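You operate a simulated robot arm through the tools that you are given. There is no shell and no other tool. Be economical: measure what you need, move in short steps, check, and stop when the job is done.

You run a simulated two-armed robot. Do the job below in one go: nothing can be reset, and whatever is moved stays where it is left.

## Task
Put the pot marked "Glaze" from the top of the island bench in the left sink. Open the right packing drawer, put the red clip on the top of the island bench away in the inside of the right packing drawer and shut the drawer again. Open the drawer under the tubs, take the card divider from the top of the island bench and put it in the drawer of the bench beside the bowl machine, then shut the tubs. Take the red wrapped bar from the top of the island bench and put it on the counter beside the cool well. Close the upper bench drawer. Any order will do. Set down upright: cup, card divider.

It is judged by the outcome, as a careful person would: the job done as asked, and still so three seconds after it is handed in. It fails if anything else is knocked over, pushed out of place, dropped, spilled or broken.

## Robot
Two 7-joint arms with two-finger parallel grippers on one trunk, on a base that drives. Base frame: it is fixed to the floor where the robot stands at the start and does not move with it; the origin is under the middle of the robot, x ahead of it, y to its left, z up. Units: m, degrees, N and s.
The left shoulder is at the start at [0.036, 0.101, 1.186], the right one opposite. With the tool pointing down near the work surface each hand reaches from about 0.1 to 0.5 m from the robot's upright axis, wherever it stands, measured 20 degrees to its own side. Places, roughly: brown cup, green glaze cup [0.5, 0, 0.75]; card divider (12x3x6 cm) [0.8, -0.1, 0.8]; counter beside the cool well [1.5, -2, 0.9]; drawer of the bench beside the bowl machine [-1.3, 1.1, 0.7]; drawer under the tubs [-1.2, 1.1, 0.8]; inside of the right packing drawer [3, -0.2, 0.7]; left sink [3.8, 0.9, 0.7]; red clip (8x2x2 cm) [0.6, -0.1, 0.8]; red wrapped bar [0.75, 0, 0.75]; right packing drawer [3, -0.2, 0.8]; upper bench drawer [-0.9, 6.2, 0.4]. Payload 2.4 kg a hand.
The tool frame of a hand sits at the grasp point between the pads (the TCP): z along the fingers, y along the line on which they close. The tips reach 0.024 m beyond it. The gripper opens to 0.068 m. The fingers are 0.017 m wide and 0.01 m thick; the gripper's body (0.04 by 0.07 m) begins 0.041 m behind the TCP.
Orientation is that of the tool frame in the base frame, as [roll, pitch, yaw] about the fixed x, y, z axes, in that order (R = Rz(yaw) Ry(pitch) Rx(roll)). With the fingers straight down and closing along the base's y, the tool's x points along the base's -x, its y along +y and its z along -z.

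## Interface
- The arms move only by the tool play_rows. It takes "left_targets", "right_targets" or both (then of equal length, played together; a hand with none holds still); each is one flat list of numbers, 7 for each row, row after row: the shift along the tool's x, y, z in cm, then the turn, a rotation vector about the tool's x, y, z in degrees, then the opening in per cent of the stroke, from 0 (shut) to 100 (fully open). In form: [tx, ty, tz, rx, ry, rz, claw, tx, ty, tz, rx, ry, rz, claw, ...]. A call has 1 to 20 rows; each row shifts and turns the commanded pose from where the row before left it, along the tool's axes as they then stand. A row lasts 0.2 s, in which the tool goes at most 0.05 m and 8.6 degrees; a call with a longer step from one row to the next is refused whole, and so is a gripper value outside its range. Where a pose cannot be reached the arm comes as near as it can. A force on the tool above 40 N (or 10 N above the force at the start of the call, whichever is more), or a blocked arm, ends the call early, and 0.2 s more pass. Each finger travels about 0.072 m/s and halts on what it meets, pressing with about 43 N; the grip force reading is that of the motor and also rises with nothing between the fingers. The clock runs only during rows and for 0.2 s after the last one: add rows that do not move to give the fingers time. It gives the time, the measured TCP pose, the force on the tool (base axes), the opening and the grip force at its end, in the units of the frame above (readings bear some noise), with the torque about the TCP (base axes, N m) and any sound that the robot's microphone picked up.
- Cameras (640 x 400 px; columns grow to the right, rows downward): "scene" is now at [0.1177, -0.022, 1.3466]; the picture's right is [-0.26, -0.97, 0.00], its down [-0.56, 0.15, -0.82] and it looks along [0.79, -0.21, -0.58] (base axes); focal length 250 px, centre (320, 200). "left" rides on the left gripper at [0.084, -0.011, -0.075] in its tool frame; the picture's right is [0.13, 0.99, 0.00], its down [-0.60, 0.08, -0.79] and it looks along [-0.79, 0.10, 0.61] (tool axes); focal length 251 px, centre (320, 200). "right" rides on the right gripper at [0.084, 0.011, -0.075] in its tool frame; the picture's right is [-0.13, 0.99, 0.00], its down [-0.60, -0.08, -0.79] and it looks along [-0.79, -0.10, 0.61] (tool axes); focal length 251 px, centre (320, 200). There is no depth. A picture from a camera that has moved, and an enlarged one, comes with that camera's place and axes in the base frame and with its lens.
- grab_frame(camera): a new picture of that camera. The clock stands still meanwhile.
- raise_lower(by): slides the trunk up (or, below 0, down) by that many m; the arms and the scene camera ride with it, the base frame stays. It gives what a move gives, with no picture.
- base_move(legs): drives the robot by 1 to 6 legs, each [ahead, left, turn to the left] in m, m and degrees, along the robot's own axes; the way and the turn of a leg run together, so that a leg with both is an arc; at most 1.5 m and 180 degrees a leg. The arms and the cameras ride along, it lands a little off, and it stops where it bumps. It gives what a move gives.
- pan_tilt(pan, tilt): turns the head with the scene camera to pan (to the left, within 86 degrees either way) and tilt (down, from -29 to 69), counted from straight ahead of the robot. It gives what a move gives.
- zoom(camera, box): a new picture of the part [left, top, right, bottom] of that camera's present view, enlarged. The clock stands still meanwhile.
- close_job(): hands the job in; it is judged then, once.

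Go step by step. Nothing tells you exact positions but the pictures and the camera data: compare them with the known pose of the tool, close in by small moves and look again before you grip or let go. The budget is 196 turns and 192 pictures, counting those below and the enlarged ones. Unless the task says otherwise, let go and move clear before handing in.

The tools are called after "Emit:" as name(argument=value, ...) on one line, values as JSON. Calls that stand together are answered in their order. play_rows: Moves the arms, as the interface text tells. Its arguments: {"type":"object","properties":{"left_targets":{"type":"array","items":{"type":"number"}},"right_targets":{"type":"array","items":{"type":"number"}}},"required":[]} The other tools are called the same way: raise_lower (by) slides the trunk up or down; base_move (legs) drives the base; pan_tilt (pan, tilt) turns the head that bears the scene camera; grab_frame (camera) takes a picture; zoom (camera, box) takes an enlarged picture of a part of a camera's view; close_job () hands the job in.

At the start:

```text
time: 0.0
left_tcp_pos: [0.4258, 0.1512, 1.0703]
left_tool_rot: [-180.0, 0.0, 179.9]
left_ft_force: [-0.1, 1.5, 0.1]
left_ft_torque: [-0.01, -0.01, 0.0]
left_gripper_width: 0.068
left_grasp_force: 0.1
right_tcp_pos: [0.3232, -0.2066, 1.1397]
right_tool_rot: [179.8, 0.0, 179.9]
right_ft_force: [0.0, 0.2, 0.5]
right_ft_torque: [-0.01, 0.02, 0.01]
right_gripper_width: 0.0679
right_grasp_force: 0.0
trunk travel left (down, up): [-0.4, 0.45]
robot x, y, heading: [-0.0003, -0.0007, -0.0]
head pan, tilt: [-14.8, 35.1]
```

scene: 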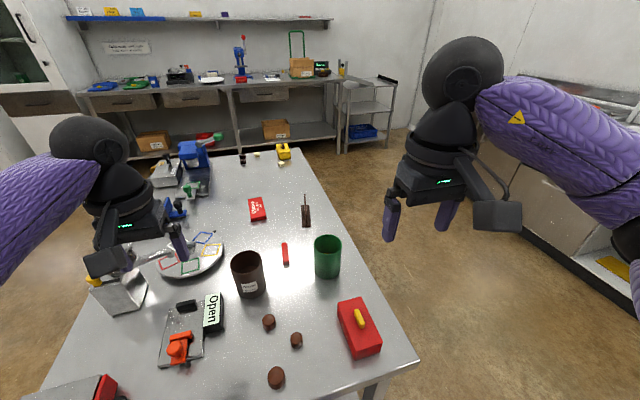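
right: 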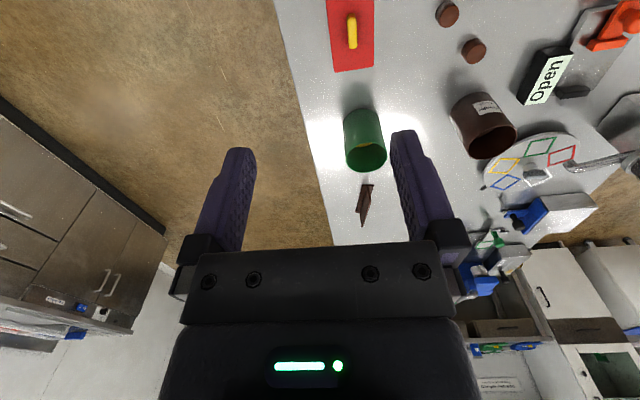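
left: 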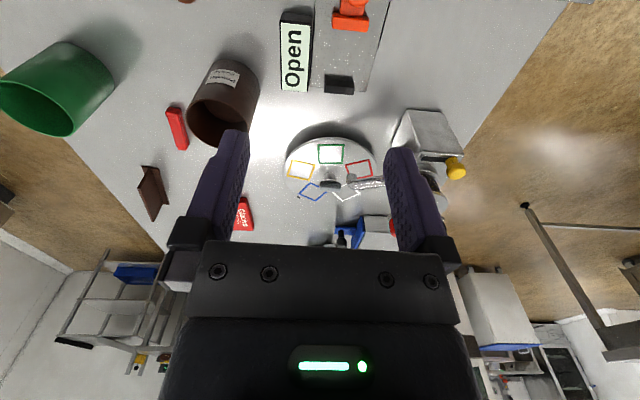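

I see the island bench with a brown cup, a green cup, red clip, red bar and a dark card divider. First I read the labels on the cups.

Emit:
zoom(camera="scene", box=[200, 180, 400, 305])

Emit:
zoom(camera="right", box=[320, 60, 560, 210])

Emit:
zoom(camera="scene", box=[60, 0, 420, 180])

```text
3.20 times, centred on (300, 242) of scene
camera zoom: at [0.1177, -0.022, 1.3466], right [-0.26, -0.97, 0.0], down [-0.56, 0.15, -0.82], along [0.79, -0.21, -0.58], focal length 799 px, centre (384, 64)
```

zoom: 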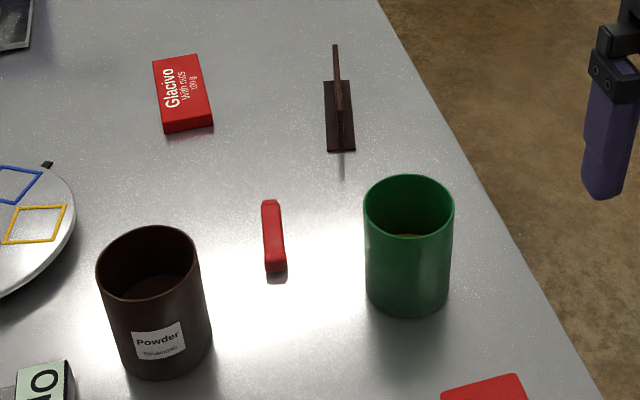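

```text
2.67 times, centred on (440, 135) of right
camera zoom: at [0.2395, -0.1958, 1.2132], right [0.13, 0.99, 0.0], down [0.6, -0.08, 0.79], along [0.79, -0.1, -0.61], focal length 670 px, centre (0, 373)
```

zoom: 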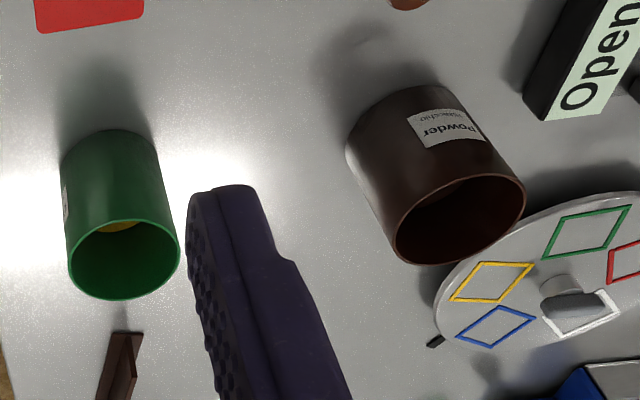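

```text
1.78 times, centred on (240, 90) of scene
camera zoom: at [0.1177, -0.022, 1.3466], right [-0.26, -0.97, 0.0], down [-0.56, 0.15, -0.82], along [0.79, -0.21, -0.58], focal length 444 px, centre (462, 396)
```

zoom: 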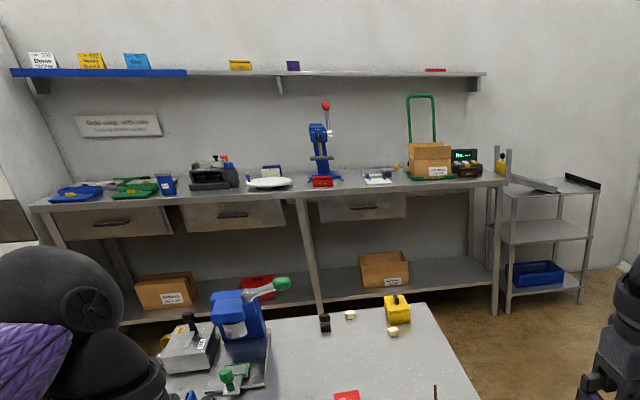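

The brown cup is "Powder", so the green one should be "Glaze" (to be confirmed). I look around the room for layout.

Emit:
pan_tilt(pan=70, tilt=10)

Emit:
grab_frame(camera="scene")

Emit:
pan_tilt(pan=-70, tilt=15)

Emit:
grab_frame(camera="scene")

Emit:
pan_tilt(pan=15, tilt=10)

Emit:
grab_frame(camera="scene")

Emit:
pan_tilt(pan=-5, tilt=50)

Emit:
grab_frame(camera="scene")

```text
time: 1.6
left_tcp_pos: [0.4265, 0.15, 1.0721]
left_tool_rot: [-180.0, 0.0, 179.9]
left_ft_force: [-0.6, 0.5, -0.2]
left_ft_torque: [-0.03, 0.01, 0.0]
left_gripper_width: 0.0677
left_grasp_force: 0.1
right_tcp_pos: [0.323, -0.2076, 1.1388]
right_tool_rot: [179.9, 0.0, 180.0]
right_ft_force: [-0.1, 0.5, -0.3]
right_ft_torque: [0.01, -0.02, -0.03]
right_gripper_width: 0.0679
right_grasp_force: 0.2
trunk travel left (down, up): [-0.4, 0.45]
robot x, y, heading: [0.0002, -0.001, 0.1]
head pan, tilt: [70.0, 10.0]
```

```text
185 pictures are left
camera scene: at [0.0645, 0.0879, 1.3868], right [0.94, -0.34, 0.0], down [-0.06, -0.16, -0.98], along [0.34, 0.93, -0.17], focal length 250 px, centre (320, 200)
```

scene: 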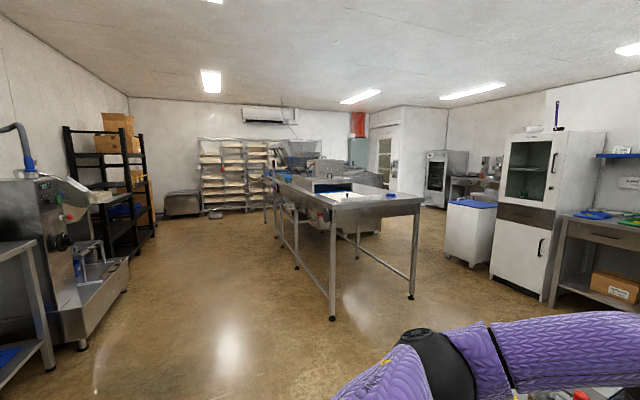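

```text
time: 3.8
left_tcp_pos: [0.4254, 0.1498, 1.0714]
left_tool_rot: [179.8, -0.1, 180.0]
left_ft_force: [-0.4, -0.4, -0.3]
left_ft_torque: [0.01, 0.03, 0.01]
left_gripper_width: 0.0681
left_grasp_force: 0.0
right_tcp_pos: [0.3246, -0.207, 1.1387]
right_tool_rot: [179.9, 0.0, 179.9]
right_ft_force: [-0.1, 0.4, 0.0]
right_ft_torque: [-0.01, 0.03, -0.01]
right_gripper_width: 0.068
right_grasp_force: 0.1
trunk travel left (down, up): [-0.4, 0.45]
robot x, y, heading: [-0.0, 0.0012, -0.3]
head pan, tilt: [-70.0, 15.0]
```

```text
184 pictures are left
camera scene: at [0.0646, -0.0872, 1.3787], right [-0.94, -0.34, 0.0], down [-0.09, 0.24, -0.97], along [0.33, -0.91, -0.26], focal length 250 px, centre (320, 200)
```

scene: 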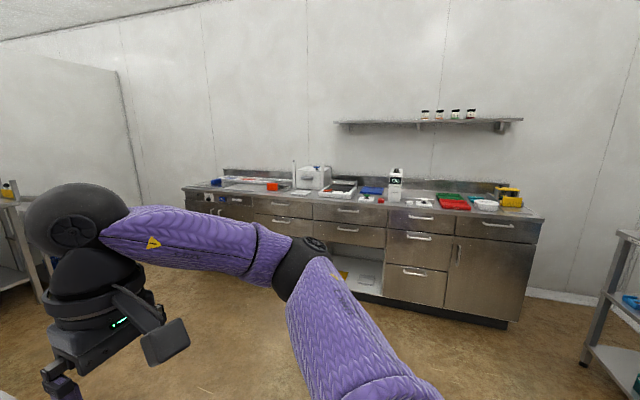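

```text
time: 5.4
left_tcp_pos: [0.4251, 0.1505, 1.0702]
left_tool_rot: [180.0, 0.0, 179.9]
left_ft_force: [-0.1, 0.1, 0.0]
left_ft_torque: [0.01, -0.01, 0.03]
left_gripper_width: 0.068
left_grasp_force: 0.0
right_tcp_pos: [0.3233, -0.2077, 1.139]
right_tool_rot: [179.9, 0.0, 179.9]
right_ft_force: [0.2, 0.4, 0.3]
right_ft_torque: [0.0, -0.01, 0.01]
right_gripper_width: 0.0682
right_grasp_force: 0.0
trunk travel left (down, up): [-0.4, 0.45]
robot x, y, heading: [0.0008, 0.0004, -0.1]
head pan, tilt: [15.0, 10.0]
```

```text
183 pictures are left
camera scene: at [0.1224, 0.0246, 1.3868], right [0.26, -0.97, 0.0], down [-0.17, -0.04, -0.98], along [0.95, 0.25, -0.17], focal length 250 px, centre (320, 200)
```

scene: 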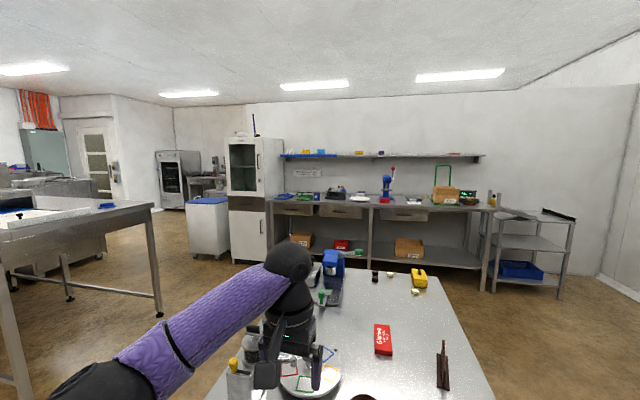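

```text
time: 6.5
left_tcp_pos: [0.4269, 0.1509, 1.0705]
left_tool_rot: [179.9, 0.1, 179.9]
left_ft_force: [-0.2, 0.5, 0.0]
left_ft_torque: [0.01, 0.03, -0.01]
left_gripper_width: 0.068
left_grasp_force: 0.1
right_tcp_pos: [0.3222, -0.2069, 1.1385]
right_tool_rot: [179.8, 0.0, 179.9]
right_ft_force: [1.5, -0.5, 0.1]
right_ft_torque: [0.01, -0.02, 0.01]
right_gripper_width: 0.068
right_grasp_force: 0.1
trunk travel left (down, up): [-0.4, 0.45]
robot x, y, heading: [0.0019, -0.0025, 0.2]
head pan, tilt: [-5.0, 50.0]
```

```text
182 pictures are left
camera scene: at [0.1093, -0.0061, 1.3251], right [-0.09, -1.0, 0.0], down [-0.76, 0.07, -0.64], along [0.64, -0.06, -0.77], focal length 250 px, centre (320, 200)
```

scene: 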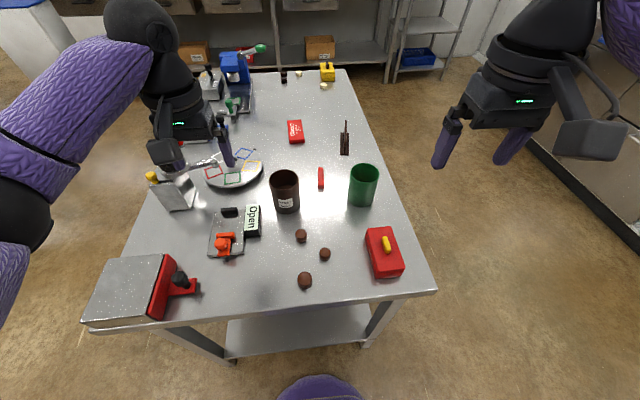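

Triangulating gives a bench top at z≈0.80, green cup ≈(0.56,-0.165), clip ≈(0.62,-0.057), divider ≈(0.73,-0.14), bar ≈(0.85,0.01), right edge of bench y≈-0.26. I'll drive round to the bench's right side, facing it.

Emit:
base_move(legs=[[0, -0.8, 0], [0.7, 0, 0], [0, 0, 90]])

Emit:
pan_tilt(pan=0, tilt=45)

Emit:
grab_frame(camera="scene")

```text
time: 18.2
left_tcp_pos: [0.5508, -0.3849, 1.0704]
left_tool_rot: [-179.9, 0.0, -87.1]
left_ft_force: [-0.8, -0.3, -0.4]
left_ft_torque: [-0.02, 0.02, 0.06]
left_gripper_width: 0.068
left_grasp_force: 0.0
right_tcp_pos: [0.9154, -0.4707, 1.1392]
right_tool_rot: [179.9, -0.1, -87.2]
right_ft_force: [0.4, -0.1, -0.3]
right_ft_torque: [0.01, 0.01, -0.04]
right_gripper_width: 0.0682
right_grasp_force: 0.1
trunk travel left (down, up): [-0.4, 0.45]
robot x, y, heading: [0.7231, -0.8037, 93.0]
head pan, tilt: [-5.0, 50.0]
```

```text
time: 18.9
left_tcp_pos: [0.55, -0.386, 1.0715]
left_tool_rot: [179.9, 0.0, -87.2]
left_ft_force: [0.1, -0.2, -0.1]
left_ft_torque: [-0.01, -0.03, 0.02]
left_gripper_width: 0.0679
left_grasp_force: 0.1
right_tcp_pos: [0.9139, -0.4703, 1.1393]
right_tool_rot: [-180.0, 0.0, -87.2]
right_ft_force: [-0.5, 0.1, -0.9]
right_ft_torque: [0.03, -0.02, 0.03]
right_gripper_width: 0.0679
right_grasp_force: 0.0
trunk travel left (down, up): [-0.4, 0.45]
robot x, y, heading: [0.7212, -0.8049, 92.6]
head pan, tilt: [0.0, 45.0]
```

```text
181 pictures are left
camera scene: at [0.7178, -0.6896, 1.3319], right [1.0, 0.05, 0.0], down [0.03, -0.71, -0.71], along [-0.03, 0.71, -0.71], focal length 250 px, centre (320, 200)
```

scene: 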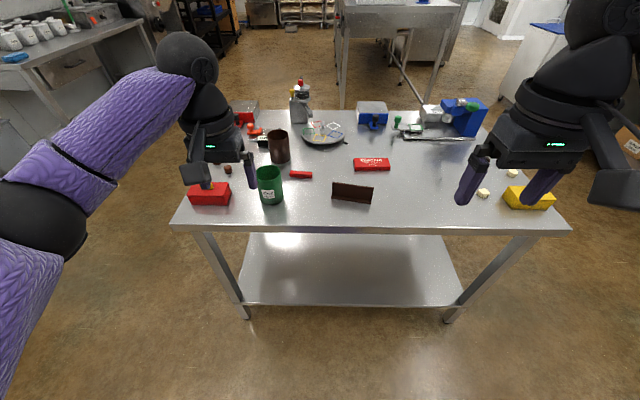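

The label on the green cup now faces me. I'll zoom on it and drive closer.

Emit:
zoom(camera="scene", box=[200, 110, 420, 250])

Emit:
base_move(legs=[[0, 0, -2.6], [0.26, 0, 0]])

Emit:
grab_frame(camera="scene")

Emit:
grab_frame(camera="left")

Emit:
grab_frame(camera="right")

```text
2.86 times, centred on (310, 180) of scene
camera zoom: at [0.7178, -0.6896, 1.3319], right [1.0, 0.05, 0.0], down [0.03, -0.71, -0.71], along [-0.03, 0.71, -0.71], focal length 714 px, centre (349, 257)
```

zoom: 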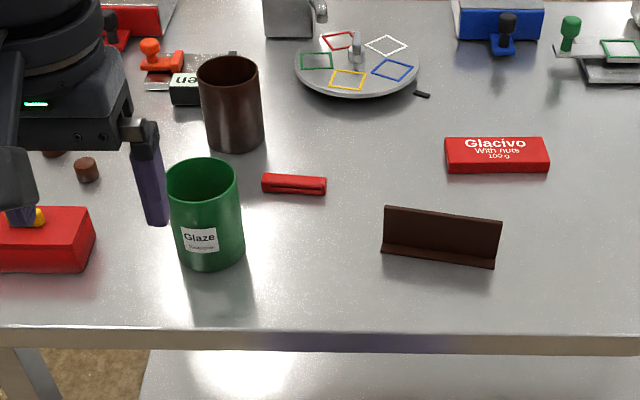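

```text
time: 21.2
left_tcp_pos: [0.5716, -0.1179, 1.0695]
left_tool_rot: [180.0, 0.0, -90.1]
left_ft_force: [0.4, 0.2, 0.3]
left_ft_torque: [0.0, 0.02, -0.01]
left_gripper_width: 0.068
left_grasp_force: 0.0
right_tcp_pos: [0.9295, -0.2213, 1.1393]
right_tool_rot: [179.9, -0.1, -90.1]
right_ft_force: [0.1, 0.7, -0.1]
right_ft_torque: [0.0, 0.0, 0.0]
right_gripper_width: 0.0682
right_grasp_force: 0.0
trunk travel left (down, up): [-0.4, 0.45]
robot x, y, heading: [0.7244, -0.5447, 89.7]
head pan, tilt: [0.0, 45.0]
```

```text
179 pictures are left
camera scene: at [0.7232, -0.4309, 1.3318], right [1.0, 0.0, 0.0], down [0.0, -0.71, -0.71], along [0.0, 0.71, -0.71], focal length 250 px, centre (320, 200)
```

scene: 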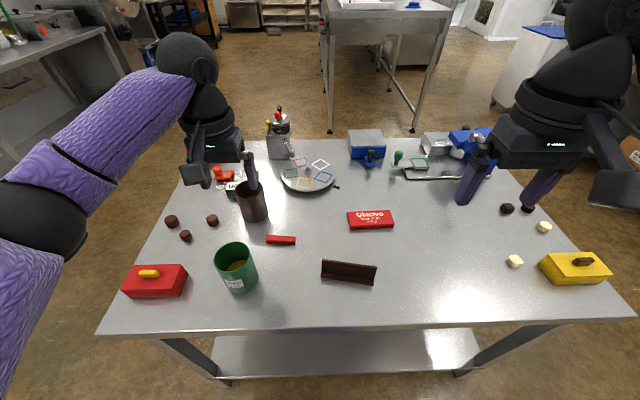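

```text
178 pictures are left
camera left: at [0.5839, -0.2025, 1.1455], right [-0.99, -0.13, 0.0], down [-0.08, 0.6, 0.79], along [-0.1, 0.79, -0.61], focal length 251 px, centre (320, 200)
```

left: 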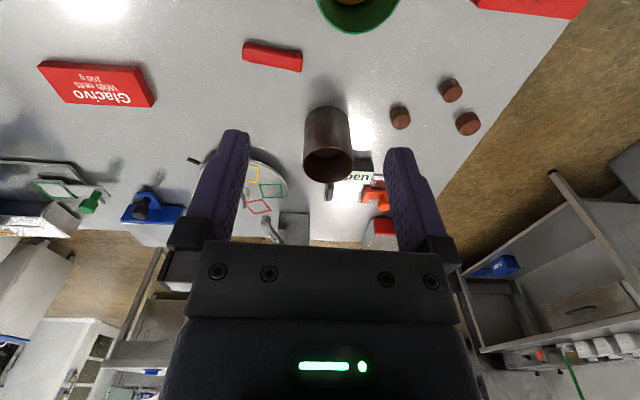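

```text
177 pictures are left
camera right: at [0.919, -0.305, 1.2131], right [-0.99, 0.13, 0.0], down [0.08, 0.6, 0.79], along [0.1, 0.79, -0.61], focal length 251 px, centre (320, 200)
```

right: 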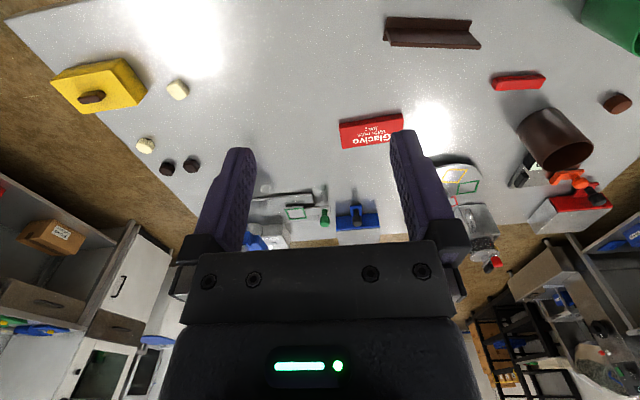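

Label "Glaze" confirmed on the green cup. I draw the left hand back to view the cup, and zoom the scene camera on the objects.

Emit:
play_rows(left_targets=[4.4, -0.6, 0, 0, 0, 0, 100, 4.4, -0.6, 0, 0, 0, 0, 100, 4.4, -0.6, 0, 0, 0, 0, 60, 0, 0, 0, 0, 0, 0, 50])

Emit:
grab_frame(camera="left")

Emit:
zoom(camera="scene", box=[200, 200, 400, 325])

```text
time: 22.2
left_tcp_pos: [0.5916, -0.2542, 1.0689]
left_tool_rot: [-180.0, 0.0, -90.0]
left_ft_force: [0.0, -0.2, -0.8]
left_ft_torque: [0.03, 0.01, 0.03]
left_gripper_width: 0.0341
left_grasp_force: 0.1
right_tcp_pos: [0.9304, -0.2232, 1.1389]
right_tool_rot: [180.0, 0.0, -90.1]
right_ft_force: [-0.5, -0.2, 0.0]
right_ft_torque: [0.01, 0.01, 0.01]
right_gripper_width: 0.068
right_grasp_force: 0.1
trunk travel left (down, up): [-0.4, 0.45]
robot x, y, heading: [0.7204, -0.5488, 89.8]
head pan, tilt: [0.0, 45.0]
```

```text
176 pictures are left
camera left: at [0.6031, -0.3386, 1.1439], right [-0.99, -0.13, 0.0], down [-0.08, 0.6, 0.79], along [-0.1, 0.79, -0.61], focal length 251 px, centre (320, 200)
```

left: 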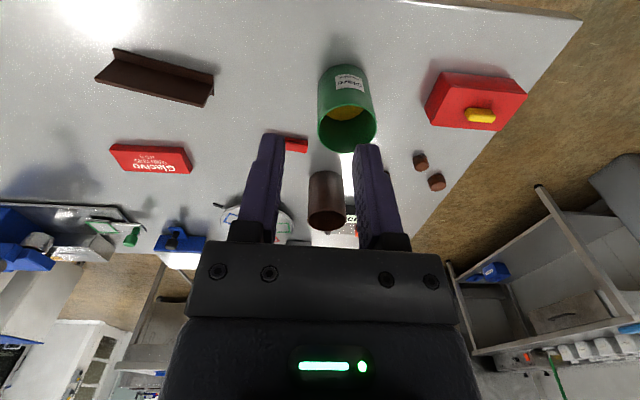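

```text
3.20 times, centred on (300, 262) of scene
camera zoom: at [0.7231, -0.4316, 1.3319], right [1.0, 0.0, 0.0], down [0.0, -0.71, -0.71], along [0.0, 0.71, -0.71], focal length 799 px, centre (384, 0)
```

zoom: 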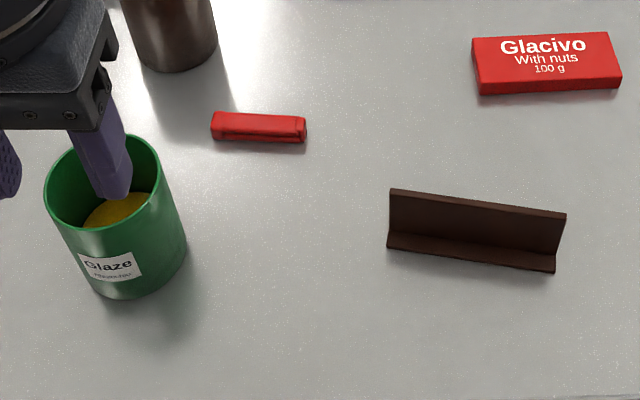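

Cup rim triangulates to centre (0.549,-0.162), top z≈0.902, radius ≈0.037. It's wider than the gripper, so I'll grip the rim wall on the +x side; I move above it.

Emit:
play_rows(left_targets=[-4.6, 0.33, 0, 0, 0, 0, 50, -4.6, 0.33, 0, 0, 0, 0, 50, 0, 0, 5, 0, 0, 0, 50, 0, 0, 5, 0, 0, 0, 50, 0, 0, 0, 0, 0, 0, 50])

Emit:
zoom(camera="scene", box=[170, 180, 330, 300])

Emit:
grab_frame(camera="left")

```text
time: 23.4
left_tcp_pos: [0.5833, -0.1612, 0.969]
left_tool_rot: [-180.0, 0.0, -90.1]
left_ft_force: [-0.9, -0.5, 0.5]
left_ft_torque: [-0.02, 0.05, 0.0]
left_gripper_width: 0.0341
left_grasp_force: 0.1
right_tcp_pos: [0.9299, -0.2217, 1.1392]
right_tool_rot: [179.9, 0.0, -90.2]
right_ft_force: [0.6, -0.5, 0.2]
right_ft_torque: [0.05, 0.0, -0.02]
right_gripper_width: 0.068
right_grasp_force: 0.0
trunk travel left (down, up): [-0.4, 0.45]
robot x, y, heading: [0.7243, -0.5447, 89.9]
head pan, tilt: [0.0, 45.0]
```

```text
3.33 times, centred on (250, 240) of scene
camera zoom: at [0.7232, -0.4315, 1.3319], right [1.0, 0.0, 0.0], down [0.0, -0.71, -0.71], along [0.0, 0.71, -0.71], focal length 833 px, centre (553, 67)
```

zoom: 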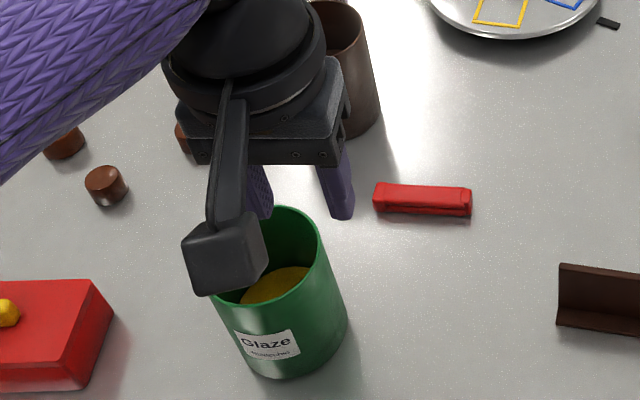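

```text
173 pictures are left
camera left: at [0.5957, -0.2448, 1.0437], right [-0.99, -0.13, 0.0], down [-0.08, 0.6, 0.79], along [-0.1, 0.79, -0.61], focal length 251 px, centre (320, 200)
```

left: 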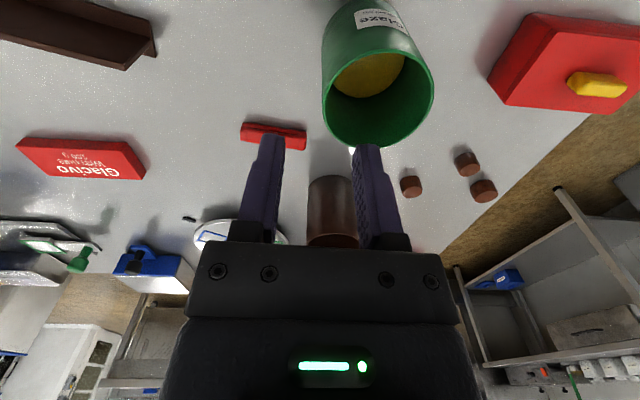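

The hand is aligned with the +x wall of the rim. I descend in steps and close.

Emit:
play_rows(left_targets=[0, -0.2, 3, 0, 0, 0, 50, 0, 0, 2.5, 0, 0, 0, 50, 0, 0, 2.8, 0, 0, 0, 50, 0, 0, 0, 0, 0, 0, 50])

Emit:
zoom(camera="scene", box=[170, 180, 330, 300])

Emit:
grab_frame(camera="left")

```text
time: 24.4
left_tcp_pos: [0.585, -0.1622, 0.8863]
left_tool_rot: [179.8, 0.1, -90.1]
left_ft_force: [-0.7, -0.2, 0.5]
left_ft_torque: [-0.02, 0.0, 0.03]
left_gripper_width: 0.0337
left_grasp_force: 0.0
right_tcp_pos: [0.9294, -0.2223, 1.1405]
right_tool_rot: [179.8, 0.1, -90.1]
right_ft_force: [1.4, 0.9, -0.1]
right_ft_torque: [0.0, -0.03, 0.0]
right_gripper_width: 0.0679
right_grasp_force: 0.0
trunk travel left (down, up): [-0.4, 0.45]
robot x, y, heading: [0.722, -0.5448, 89.9]
head pan, tilt: [0.0, 45.0]
```

```text
3.33 times, centred on (250, 240) of scene
camera zoom: at [0.7232, -0.4316, 1.3319], right [1.0, 0.0, 0.0], down [0.0, -0.71, -0.71], along [0.0, 0.71, -0.71], focal length 833 px, centre (553, 67)
```

zoom: 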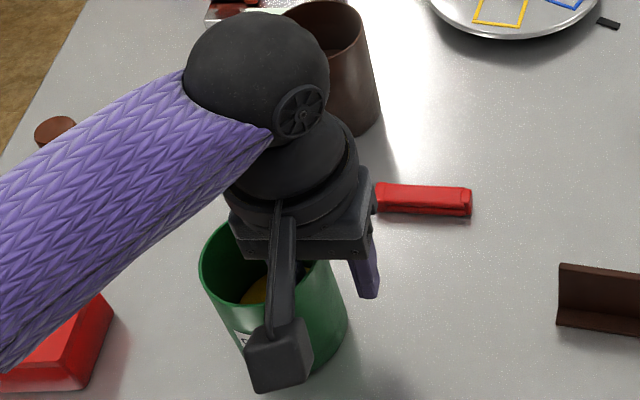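

```text
171 pictures are left
camera left: at [0.5973, -0.2457, 0.9604], right [-0.99, -0.13, 0.0], down [-0.08, 0.6, 0.79], along [-0.1, 0.79, -0.61], focal length 251 px, centre (320, 200)
```

left: 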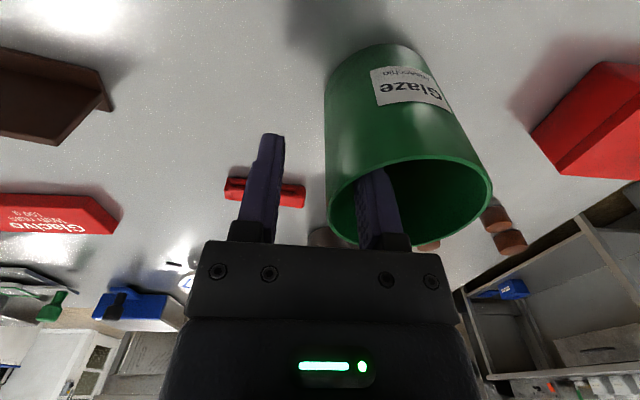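

One finger inside, one outside. I close the gripper.

Emit:
play_rows(left_targets=[0, 0, 0, 0, 0, 0, 25, 0, 0, 0, 0, 0, 0, 0, 0, 0, 0, 0, 0, 0, 0, 0, 0, 0, 0, 0, 0, 0])

Emit:
grab_frame(camera="left")

```text
time: 25.4
left_tcp_pos: [0.5854, -0.1618, 0.8845]
left_tool_rot: [180.0, 0.0, -90.2]
left_ft_force: [0.2, 0.4, -1.2]
left_ft_torque: [0.0, -0.09, 0.03]
left_gripper_width: 0.0032
left_grasp_force: 27.0
right_tcp_pos: [0.9287, -0.2207, 1.1386]
right_tool_rot: [179.9, 0.1, -90.1]
right_ft_force: [1.3, -0.1, -0.8]
right_ft_torque: [0.0, -0.03, -0.01]
right_gripper_width: 0.0681
right_grasp_force: 0.0
trunk travel left (down, up): [-0.4, 0.45]
robot x, y, heading: [0.7215, -0.5443, 89.8]
head pan, tilt: [0.0, 45.0]
```

```text
170 pictures are left
camera left: at [0.5973, -0.2457, 0.9607], right [-0.99, -0.13, 0.0], down [-0.08, 0.6, 0.79], along [-0.1, 0.79, -0.61], focal length 251 px, centre (320, 200)
```

left: 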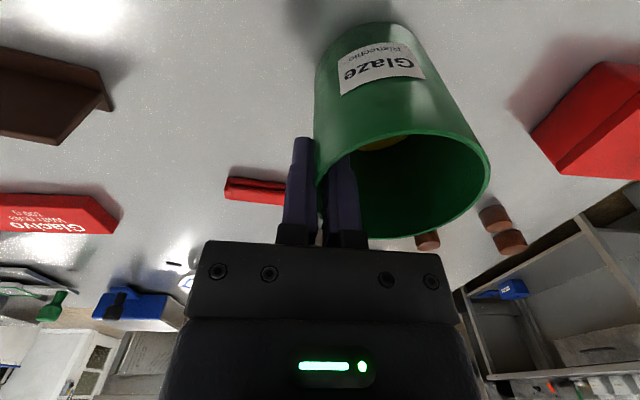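

Width 3 mm on the wall with grip force; I lift slowly and check.

Emit:
play_rows(left_targets=[0, 0, -1, 0, 0, 0, 0, 0, 0, -1, 0, 0, 0, 0, 0, 0, -2, 0, 0, 0, 0, 0, 0, -2, 0, 0, 0, 0, 0, 0, 0, 0, 0, 0, 0])

Emit:
zoom(camera="scene", box=[170, 180, 330, 300])

Emit:
grab_frame(camera="left")

```text
time: 26.6
left_tcp_pos: [0.5851, -0.1614, 0.9483]
left_tool_rot: [-180.0, 0.0, -90.1]
left_ft_force: [-0.8, -0.3, -2.4]
left_ft_torque: [0.03, -0.04, 0.01]
left_gripper_width: 0.0021
left_grasp_force: 26.5
right_tcp_pos: [0.9308, -0.2219, 1.14]
right_tool_rot: [-179.9, 0.0, -90.1]
right_ft_force: [-0.3, -0.2, -1.0]
right_ft_torque: [0.0, 0.02, -0.01]
right_gripper_width: 0.0682
right_grasp_force: 0.0
trunk travel left (down, up): [-0.4, 0.45]
robot x, y, heading: [0.7198, -0.5403, 90.1]
head pan, tilt: [0.0, 45.0]
```

```text
3.33 times, centred on (250, 240) of scene
camera zoom: at [0.7231, -0.4315, 1.3319], right [1.0, 0.0, 0.0], down [0.0, -0.71, -0.71], along [0.0, 0.71, -0.71], focal length 833 px, centre (553, 67)
```

zoom: 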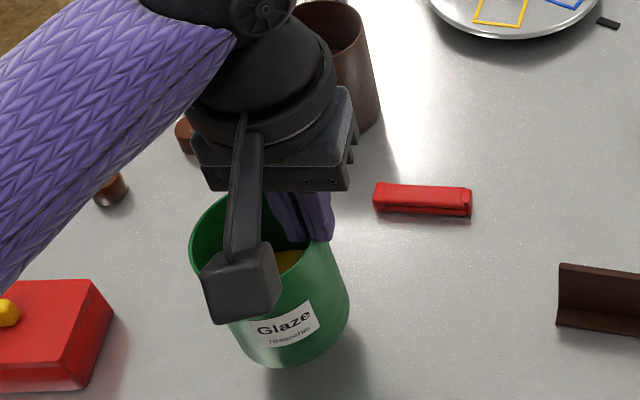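

```text
168 pictures are left
camera left: at [0.597, -0.2457, 1.0237], right [-0.99, -0.13, 0.0], down [-0.08, 0.6, 0.79], along [-0.1, 0.79, -0.61], focal length 251 px, centre (320, 200)
```

left: 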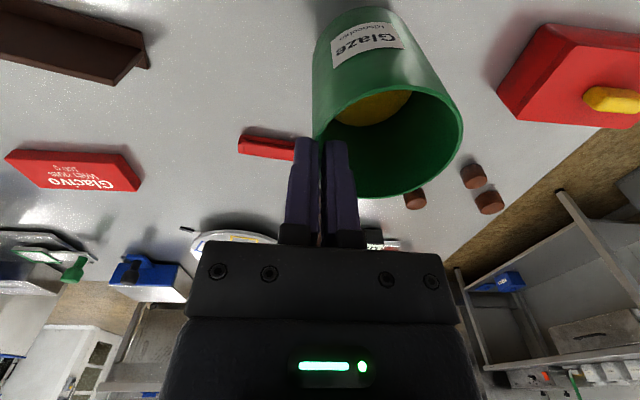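

It's unclear whether the cup rose with the hand; I look closer.

Emit:
zoom(camera="scene", box=[205, 220, 285, 300])

Emit:
grab_frame(camera="right")

```text
5.00 times, centred on (245, 260) of scene
camera zoom: at [0.7231, -0.4315, 1.3319], right [1.0, 0.0, 0.0], down [0.0, -0.71, -0.71], along [0.0, 0.71, -0.71], focal length 1249 px, centre (695, -100)
```

zoom: 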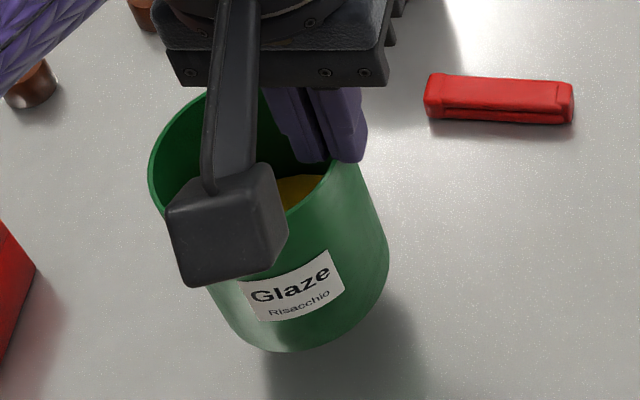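

```text
166 pictures are left
camera right: at [0.9189, -0.3055, 1.2132], right [-0.99, 0.13, 0.0], down [0.08, 0.6, 0.79], along [0.1, 0.79, -0.61], focal length 251 px, centre (320, 200)
```

right: 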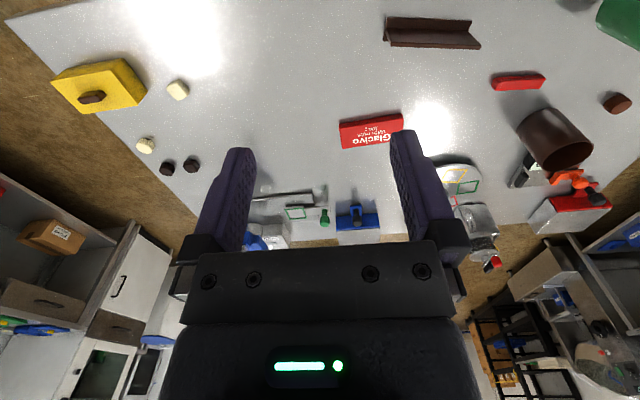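

The cup has slipped to the fingertips and hangs ~3.5 cm up; I lower it gently back onto the bench to regrip.

Emit:
play_rows(left_targets=[0, 0, 0.7, 0, 0, 0, 0, 0, 0, 0.7, 0, 0, 0, 0, 0, 0, 0.7, 0, 0, 0, 0, 0, 0, 0.7, 0, 0, 0, 0, 0, 0, 0, 0, 0, 0, 0])

Emit:
zoom(camera="scene", box=[205, 220, 285, 300])

Emit:
grab_frame(camera="left")

```text
time: 27.8
left_tcp_pos: [0.5856, -0.1584, 0.9192]
left_tool_rot: [179.9, 0.1, -90.1]
left_ft_force: [-0.1, 0.2, -1.6]
left_ft_torque: [-0.01, -0.07, 0.01]
left_gripper_width: 0.0019
left_grasp_force: 26.2
right_tcp_pos: [0.9288, -0.2214, 1.1397]
right_tool_rot: [179.9, -0.1, -90.2]
right_ft_force: [0.3, -0.6, 0.0]
right_ft_torque: [-0.02, -0.03, 0.04]
right_gripper_width: 0.068
right_grasp_force: 0.0
trunk travel left (down, up): [-0.4, 0.45]
robot x, y, heading: [0.7209, -0.546, 89.9]
head pan, tilt: [0.0, 45.0]
```

```text
5.00 times, centred on (245, 260) of scene
camera zoom: at [0.7231, -0.4315, 1.3319], right [1.0, 0.0, 0.0], down [0.0, -0.71, -0.71], along [0.0, 0.71, -0.71], focal length 1249 px, centre (695, -100)
```

zoom: 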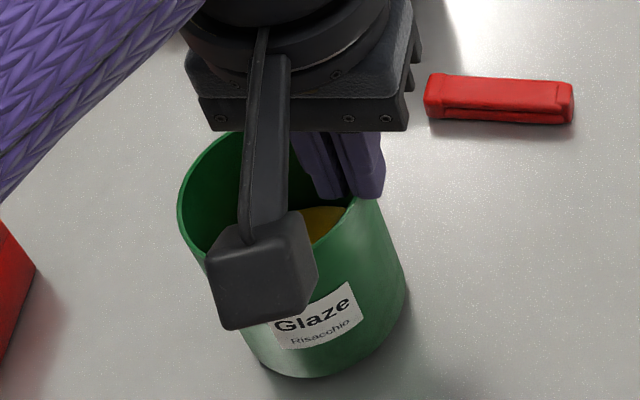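

```text
164 pictures are left
camera left: at [0.5983, -0.243, 0.9938], right [-0.99, -0.13, 0.0], down [-0.08, 0.6, 0.79], along [-0.1, 0.79, -0.61], focal length 251 px, centre (320, 200)
```

left: 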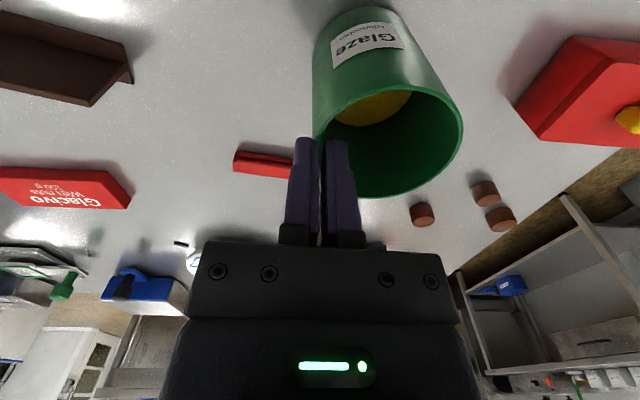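

The cup is holding steady in the fingers while lowering. I continue to contact.

Emit:
play_rows(left_targets=[0, 0, 0.3, 0, 0, 0, 0, 0, 0, 0.3, 0, 0, 0, 0, 0, 0, 0, 0, 0, 0, 0])

Emit:
zoom(camera="scene", box=[205, 220, 285, 300])

Emit:
grab_frame(camera="left")

```text
time: 28.6
left_tcp_pos: [0.5864, -0.1581, 0.913]
left_tool_rot: [179.9, 0.0, -90.2]
left_ft_force: [0.6, 0.0, -0.3]
left_ft_torque: [0.03, -0.04, -0.02]
left_gripper_width: 0.002
left_grasp_force: 26.2
right_tcp_pos: [0.9306, -0.2223, 1.1383]
right_tool_rot: [179.9, 0.1, -90.1]
right_ft_force: [0.2, -0.1, -0.4]
right_ft_torque: [-0.01, -0.01, 0.01]
right_gripper_width: 0.0682
right_grasp_force: 0.1
trunk travel left (down, up): [-0.4, 0.45]
robot x, y, heading: [0.7233, -0.5449, 89.8]
head pan, tilt: [0.0, 45.0]
```

```text
5.00 times, centred on (245, 260) of scene
camera zoom: at [0.7232, -0.4315, 1.3319], right [1.0, 0.0, 0.0], down [0.0, -0.71, -0.71], along [0.0, 0.71, -0.71], focal length 1249 px, centre (695, -100)
```

zoom: 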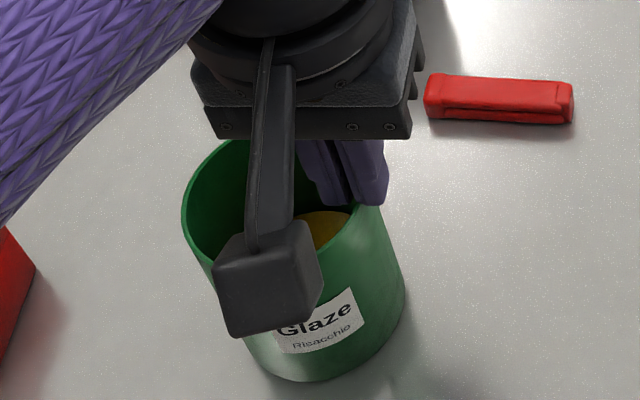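

```text
162 pictures are left
camera left: at [0.5985, -0.2425, 0.9882], right [-0.99, -0.13, 0.0], down [-0.08, 0.6, 0.79], along [-0.1, 0.79, -0.61], focal length 251 px, centre (320, 200)
```

left: 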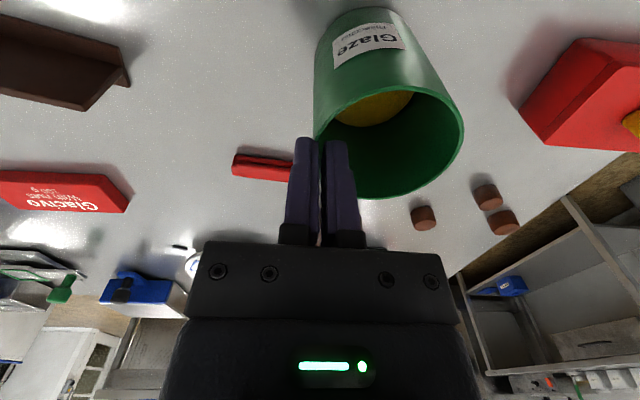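

Contact made. I open, rise a little, and re-measure the cup.

Emit:
play_rows(left_targets=[0, 0, 0, 0, 0, 0, 15, 0, 0, 0, 0, 0, 0, 40, 0, 0, -3, 0, 0, 0, 40, 0, 0, -5, 0, 0, 0, 40, 2, 0, -5, 0, 0, 0, 40, 0, 0, 0, 0, 0, 0, 40])

Emit:
zoom(camera="left", box=[280, 20, 480, 170])

Emit:
zoom(camera="scene", box=[205, 220, 285, 300])

```text
refused: row 5 steps farther than a row can; nothing moved
```

```text
2.67 times, centred on (380, 95) of left
camera zoom: at [0.5985, -0.2425, 0.9882], right [-0.99, -0.13, 0.0], down [-0.08, 0.6, 0.79], along [-0.1, 0.79, -0.61], focal length 670 px, centre (160, 480)
```

zoom: 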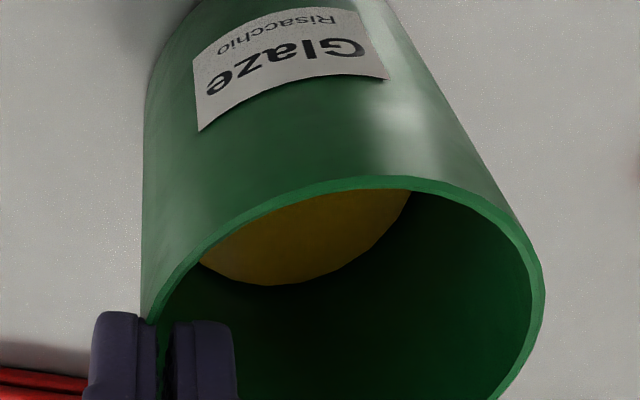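

```text
5.00 times, centred on (245, 260) of scene
camera zoom: at [0.7232, -0.4315, 1.3319], right [1.0, 0.0, 0.0], down [0.0, -0.71, -0.71], along [0.0, 0.71, -0.71], focal length 1249 px, centre (695, -100)
```

zoom: 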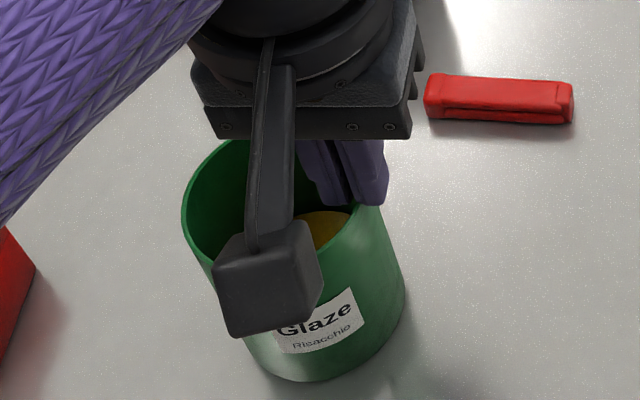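

Emit:
play_rows(left_targets=[0, 0, 0, 0, 0, 0, 15, 0, 0, 0, 0, 0, 0, 40, 0, 0, -3, 0, 0, 0, 40, 0, 0, -4, 0, 0, 0, 40, 2, 0, -4, 0, 0, 0, 40, 0, 0, 0, 0, 0, 0, 40])

Emit:
zoom(camera="left", box=[280, 20, 480, 170])

Emit:
zoom(camera="scene", box=[205, 220, 285, 300])

```text
time: 30.0
left_tcp_pos: [0.5868, -0.1791, 1.0241]
left_tool_rot: [179.9, 0.0, -90.2]
left_ft_force: [0.3, 0.2, -0.1]
left_ft_torque: [-0.01, 0.02, -0.04]
left_gripper_width: 0.0272
left_grasp_force: 0.0
right_tcp_pos: [0.9303, -0.222, 1.1383]
right_tool_rot: [180.0, 0.0, -90.2]
right_ft_force: [-0.1, -0.6, 0.5]
right_ft_torque: [-0.02, -0.03, -0.01]
right_gripper_width: 0.0679
right_grasp_force: 0.0
trunk travel left (down, up): [-0.4, 0.45]
robot x, y, heading: [0.7194, -0.5434, 89.9]
head pan, tilt: [0.0, 45.0]
```

```text
2.67 times, centred on (380, 95) of left
camera zoom: at [0.5986, -0.2631, 1.0993], right [-0.99, -0.13, 0.0], down [-0.08, 0.6, 0.79], along [-0.1, 0.79, -0.61], focal length 670 px, centre (160, 480)
```

zoom: 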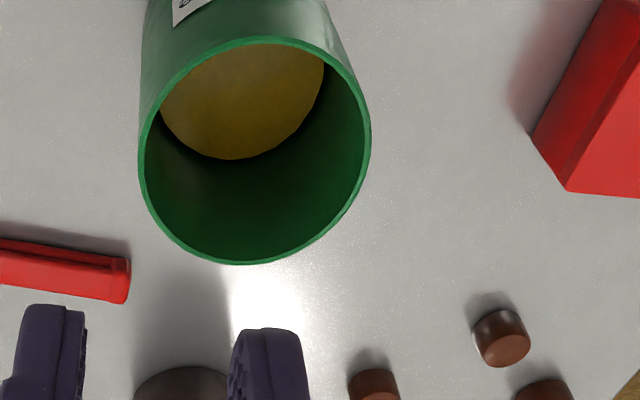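

```text
5.00 times, centred on (245, 260) of scene
camera zoom: at [0.7231, -0.4316, 1.3319], right [1.0, 0.0, 0.0], down [0.0, -0.71, -0.71], along [0.0, 0.71, -0.71], focal length 1249 px, centre (695, -100)
```

zoom: 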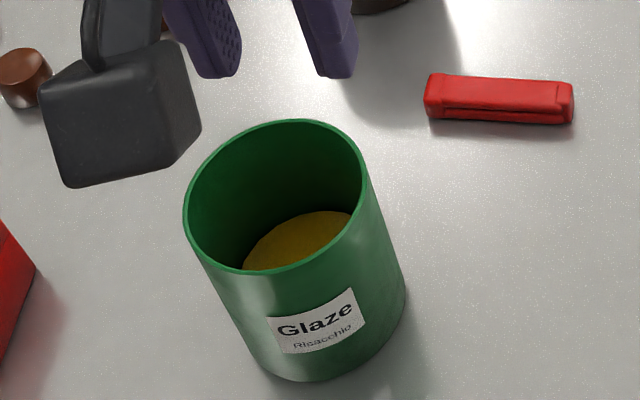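

The cup stands fine at centre (0.559,-0.168), rim z 0.902. I regrip deeper, on the wall at (0.5945,-0.168), with time for the force to build.

Emit:
play_rows(left_targets=[-1.1, -0.77, 3, 0, 0, 0, 40, 0, 0, 4, 0, 0, 0, 40, 0, 0, 4, 0, 0, 0, 40, 0, 0, 2.0, 0, 0, 0, 40, 0, 0, 1.7, 0, 0, 0, 40, 0, 0, 0, 0, 0, 0, 40])

Emit:
grab_frame(camera="left")

Emit:
zoom(camera="scene", box=[205, 220, 285, 300])

```text
time: 31.4
left_tcp_pos: [0.5915, -0.1673, 0.8782]
left_tool_rot: [-179.9, 0.0, -90.1]
left_ft_force: [-0.3, 0.7, 0.0]
left_ft_torque: [-0.01, 0.04, 0.03]
left_gripper_width: 0.027
left_grasp_force: 0.1
right_tcp_pos: [0.9292, -0.2238, 1.1391]
right_tool_rot: [179.9, -0.1, -90.2]
right_ft_force: [0.7, 0.1, 1.2]
right_ft_torque: [0.01, 0.03, 0.02]
right_gripper_width: 0.0678
right_grasp_force: 0.0
trunk travel left (down, up): [-0.4, 0.45]
robot x, y, heading: [0.7255, -0.544, 89.9]
head pan, tilt: [0.0, 45.0]
```

```text
157 pictures are left
camera left: at [0.6046, -0.2524, 0.952], right [-0.99, -0.13, 0.0], down [-0.08, 0.6, 0.79], along [-0.1, 0.79, -0.61], focal length 251 px, centre (320, 200)
```

left: 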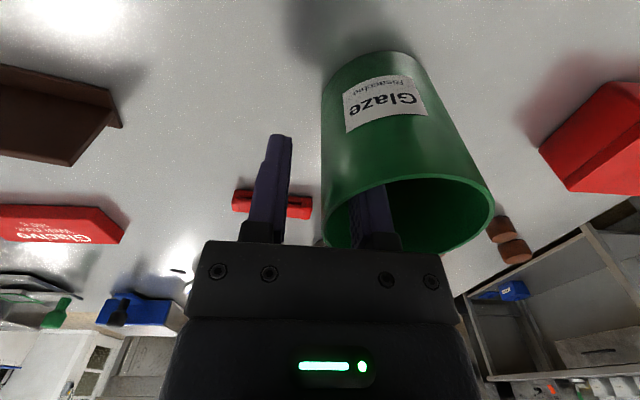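

```text
5.00 times, centred on (245, 260) of scene
camera zoom: at [0.7232, -0.4316, 1.3319], right [1.0, 0.0, 0.0], down [0.0, -0.71, -0.71], along [0.0, 0.71, -0.71], focal length 1249 px, centre (695, -100)
```

zoom: 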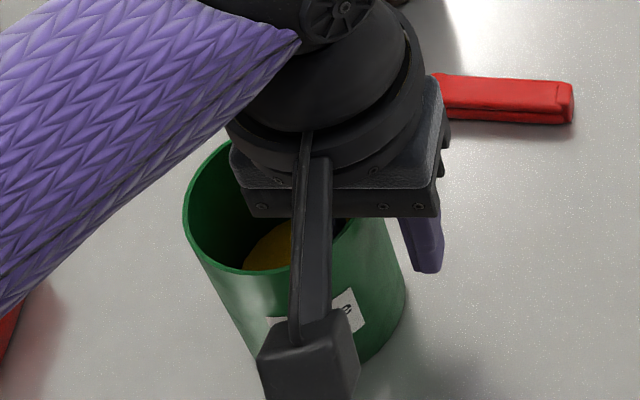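

Emit:
play_rows(left_targets=[0, 0, 0, 0, 0, 0, 20, 0, 0, 0, 0, 0, 0, 0, 0, 0, 0, 0, 0, 0, 0, 0, 0, 0, 0, 0, 0, 0, 0, 0, 0, 0, 0, 0, 0, 0, 0, 0, 0, 0, 0, 0])

Emit:
grab_frame(camera="left")

Emit:
play_rows(left_targets=[0, 0, -0.3, 0, 0, 0, 0, 0, 0, -0.3, 0, 0, 0, 0, 0, 0, -0.4, 0, 0, 0, 0, 0, 0, 0, 0, 0, 0, 0])

Emit:
grab_frame(camera="left")

```text
time: 32.8
left_tcp_pos: [0.5928, -0.1686, 0.8777]
left_tool_rot: [-180.0, 0.0, -90.1]
left_ft_force: [0.9, 0.7, 0.2]
left_ft_torque: [-0.02, -0.06, -0.04]
left_gripper_width: 0.0036
left_grasp_force: 27.4
right_tcp_pos: [0.9278, -0.2219, 1.1397]
right_tool_rot: [180.0, 0.0, -90.1]
right_ft_force: [0.1, -0.7, 0.4]
right_ft_torque: [-0.02, 0.02, -0.01]
right_gripper_width: 0.0678
right_grasp_force: 0.0
trunk travel left (down, up): [-0.4, 0.45]
robot x, y, heading: [0.7225, -0.5448, 90.0]
head pan, tilt: [0.0, 45.0]
```

```text
155 pictures are left
camera left: at [0.6046, -0.2523, 0.9522], right [-0.99, -0.13, 0.0], down [-0.08, 0.6, 0.79], along [-0.1, 0.79, -0.61], focal length 251 px, centre (320, 200)
```

left: 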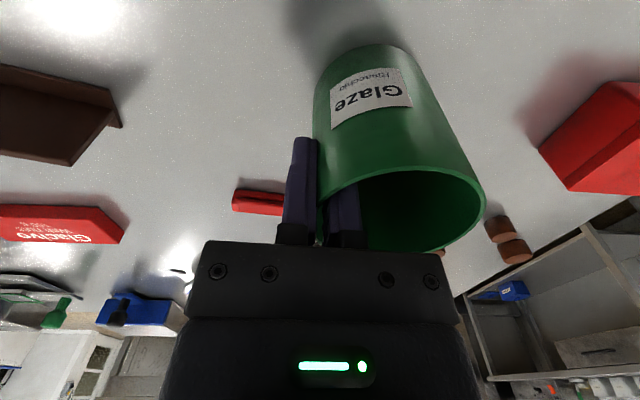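

```text
time: 33.8
left_tcp_pos: [0.5932, -0.1679, 0.8865]
left_tool_rot: [179.9, -0.1, -90.0]
left_ft_force: [-0.2, 0.1, -1.6]
left_ft_torque: [-0.03, -0.05, 0.03]
left_gripper_width: 0.0034
left_grasp_force: 27.3
right_tcp_pos: [0.9306, -0.2216, 1.1392]
right_tool_rot: [179.9, -0.1, -90.0]
right_ft_force: [-0.5, -0.5, 0.4]
right_ft_torque: [0.04, -0.03, 0.02]
right_gripper_width: 0.0679
right_grasp_force: 0.0
trunk travel left (down, up): [-0.4, 0.45]
robot x, y, heading: [0.7231, -0.5462, 89.8]
head pan, tilt: [0.0, 45.0]
```

```text
154 pictures are left
camera left: at [0.6051, -0.2519, 0.9614], right [-0.99, -0.13, 0.0], down [-0.08, 0.6, 0.79], along [-0.1, 0.79, -0.61], focal length 251 px, centre (320, 200)
```

left: 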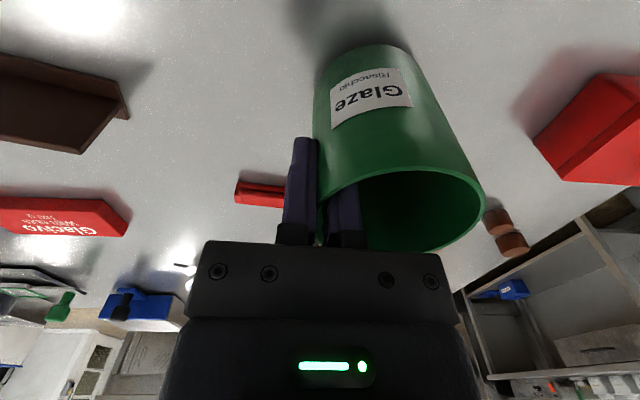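

The cup now rides rigidly with the hand. I lift further, slowly.

Emit:
play_rows(left_targets=[0, 0, -0.5, 0, 0, 0, 0, 0, 0, -0.8, 0, 0, 0, 0, 0, 0, -1, 0, 0, 0, 0, 0, 0, -1, 0, 0, 0, 0, 0, 0, -1, 0, 0, 0, 0, 0, 0, -1, 0, 0, 0, 0, 0, 0, -1, 0, 0, 0, 0, 0, 0, -0.8, 0, 0, 0, 0, 0, 0, -0.4, 0, 0, 0, 0, 0, 0, 0, 0, 0, 0, 0])

Emit:
grab_frame(camera="left")

Emit:
grab_frame(camera="scene")

```text
time: 36.0
left_tcp_pos: [0.5924, -0.169, 0.963]
left_tool_rot: [180.0, -0.1, -90.2]
left_ft_force: [0.2, -0.6, -1.9]
left_ft_torque: [-0.05, -0.04, -0.02]
left_gripper_width: 0.0035
left_grasp_force: 26.8
right_tcp_pos: [0.9298, -0.2222, 1.1401]
right_tool_rot: [179.9, 0.0, -90.1]
right_ft_force: [0.4, -0.4, -0.4]
right_ft_torque: [-0.01, 0.0, 0.03]
right_gripper_width: 0.0681
right_grasp_force: 0.1
trunk travel left (down, up): [-0.4, 0.45]
robot x, y, heading: [0.721, -0.5465, 89.9]
head pan, tilt: [0.0, 45.0]
```

```text
153 pictures are left
camera left: at [0.6047, -0.2521, 1.0375], right [-0.99, -0.13, 0.0], down [-0.08, 0.6, 0.79], along [-0.1, 0.79, -0.61], focal length 251 px, centre (320, 200)
```

left: 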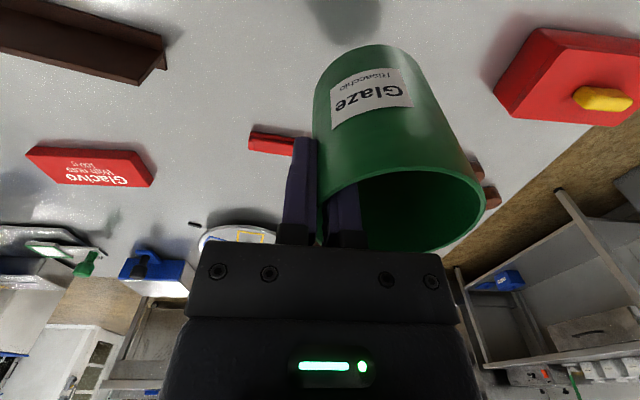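

```text
152 pictures are left
camera scene: at [0.7231, -0.4315, 1.3319], right [1.0, 0.0, 0.0], down [0.0, -0.71, -0.71], along [0.0, 0.71, -0.71], focal length 250 px, centre (320, 200)
```

scene: 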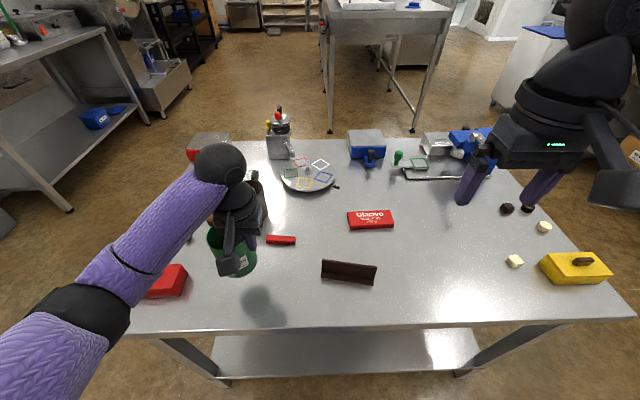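

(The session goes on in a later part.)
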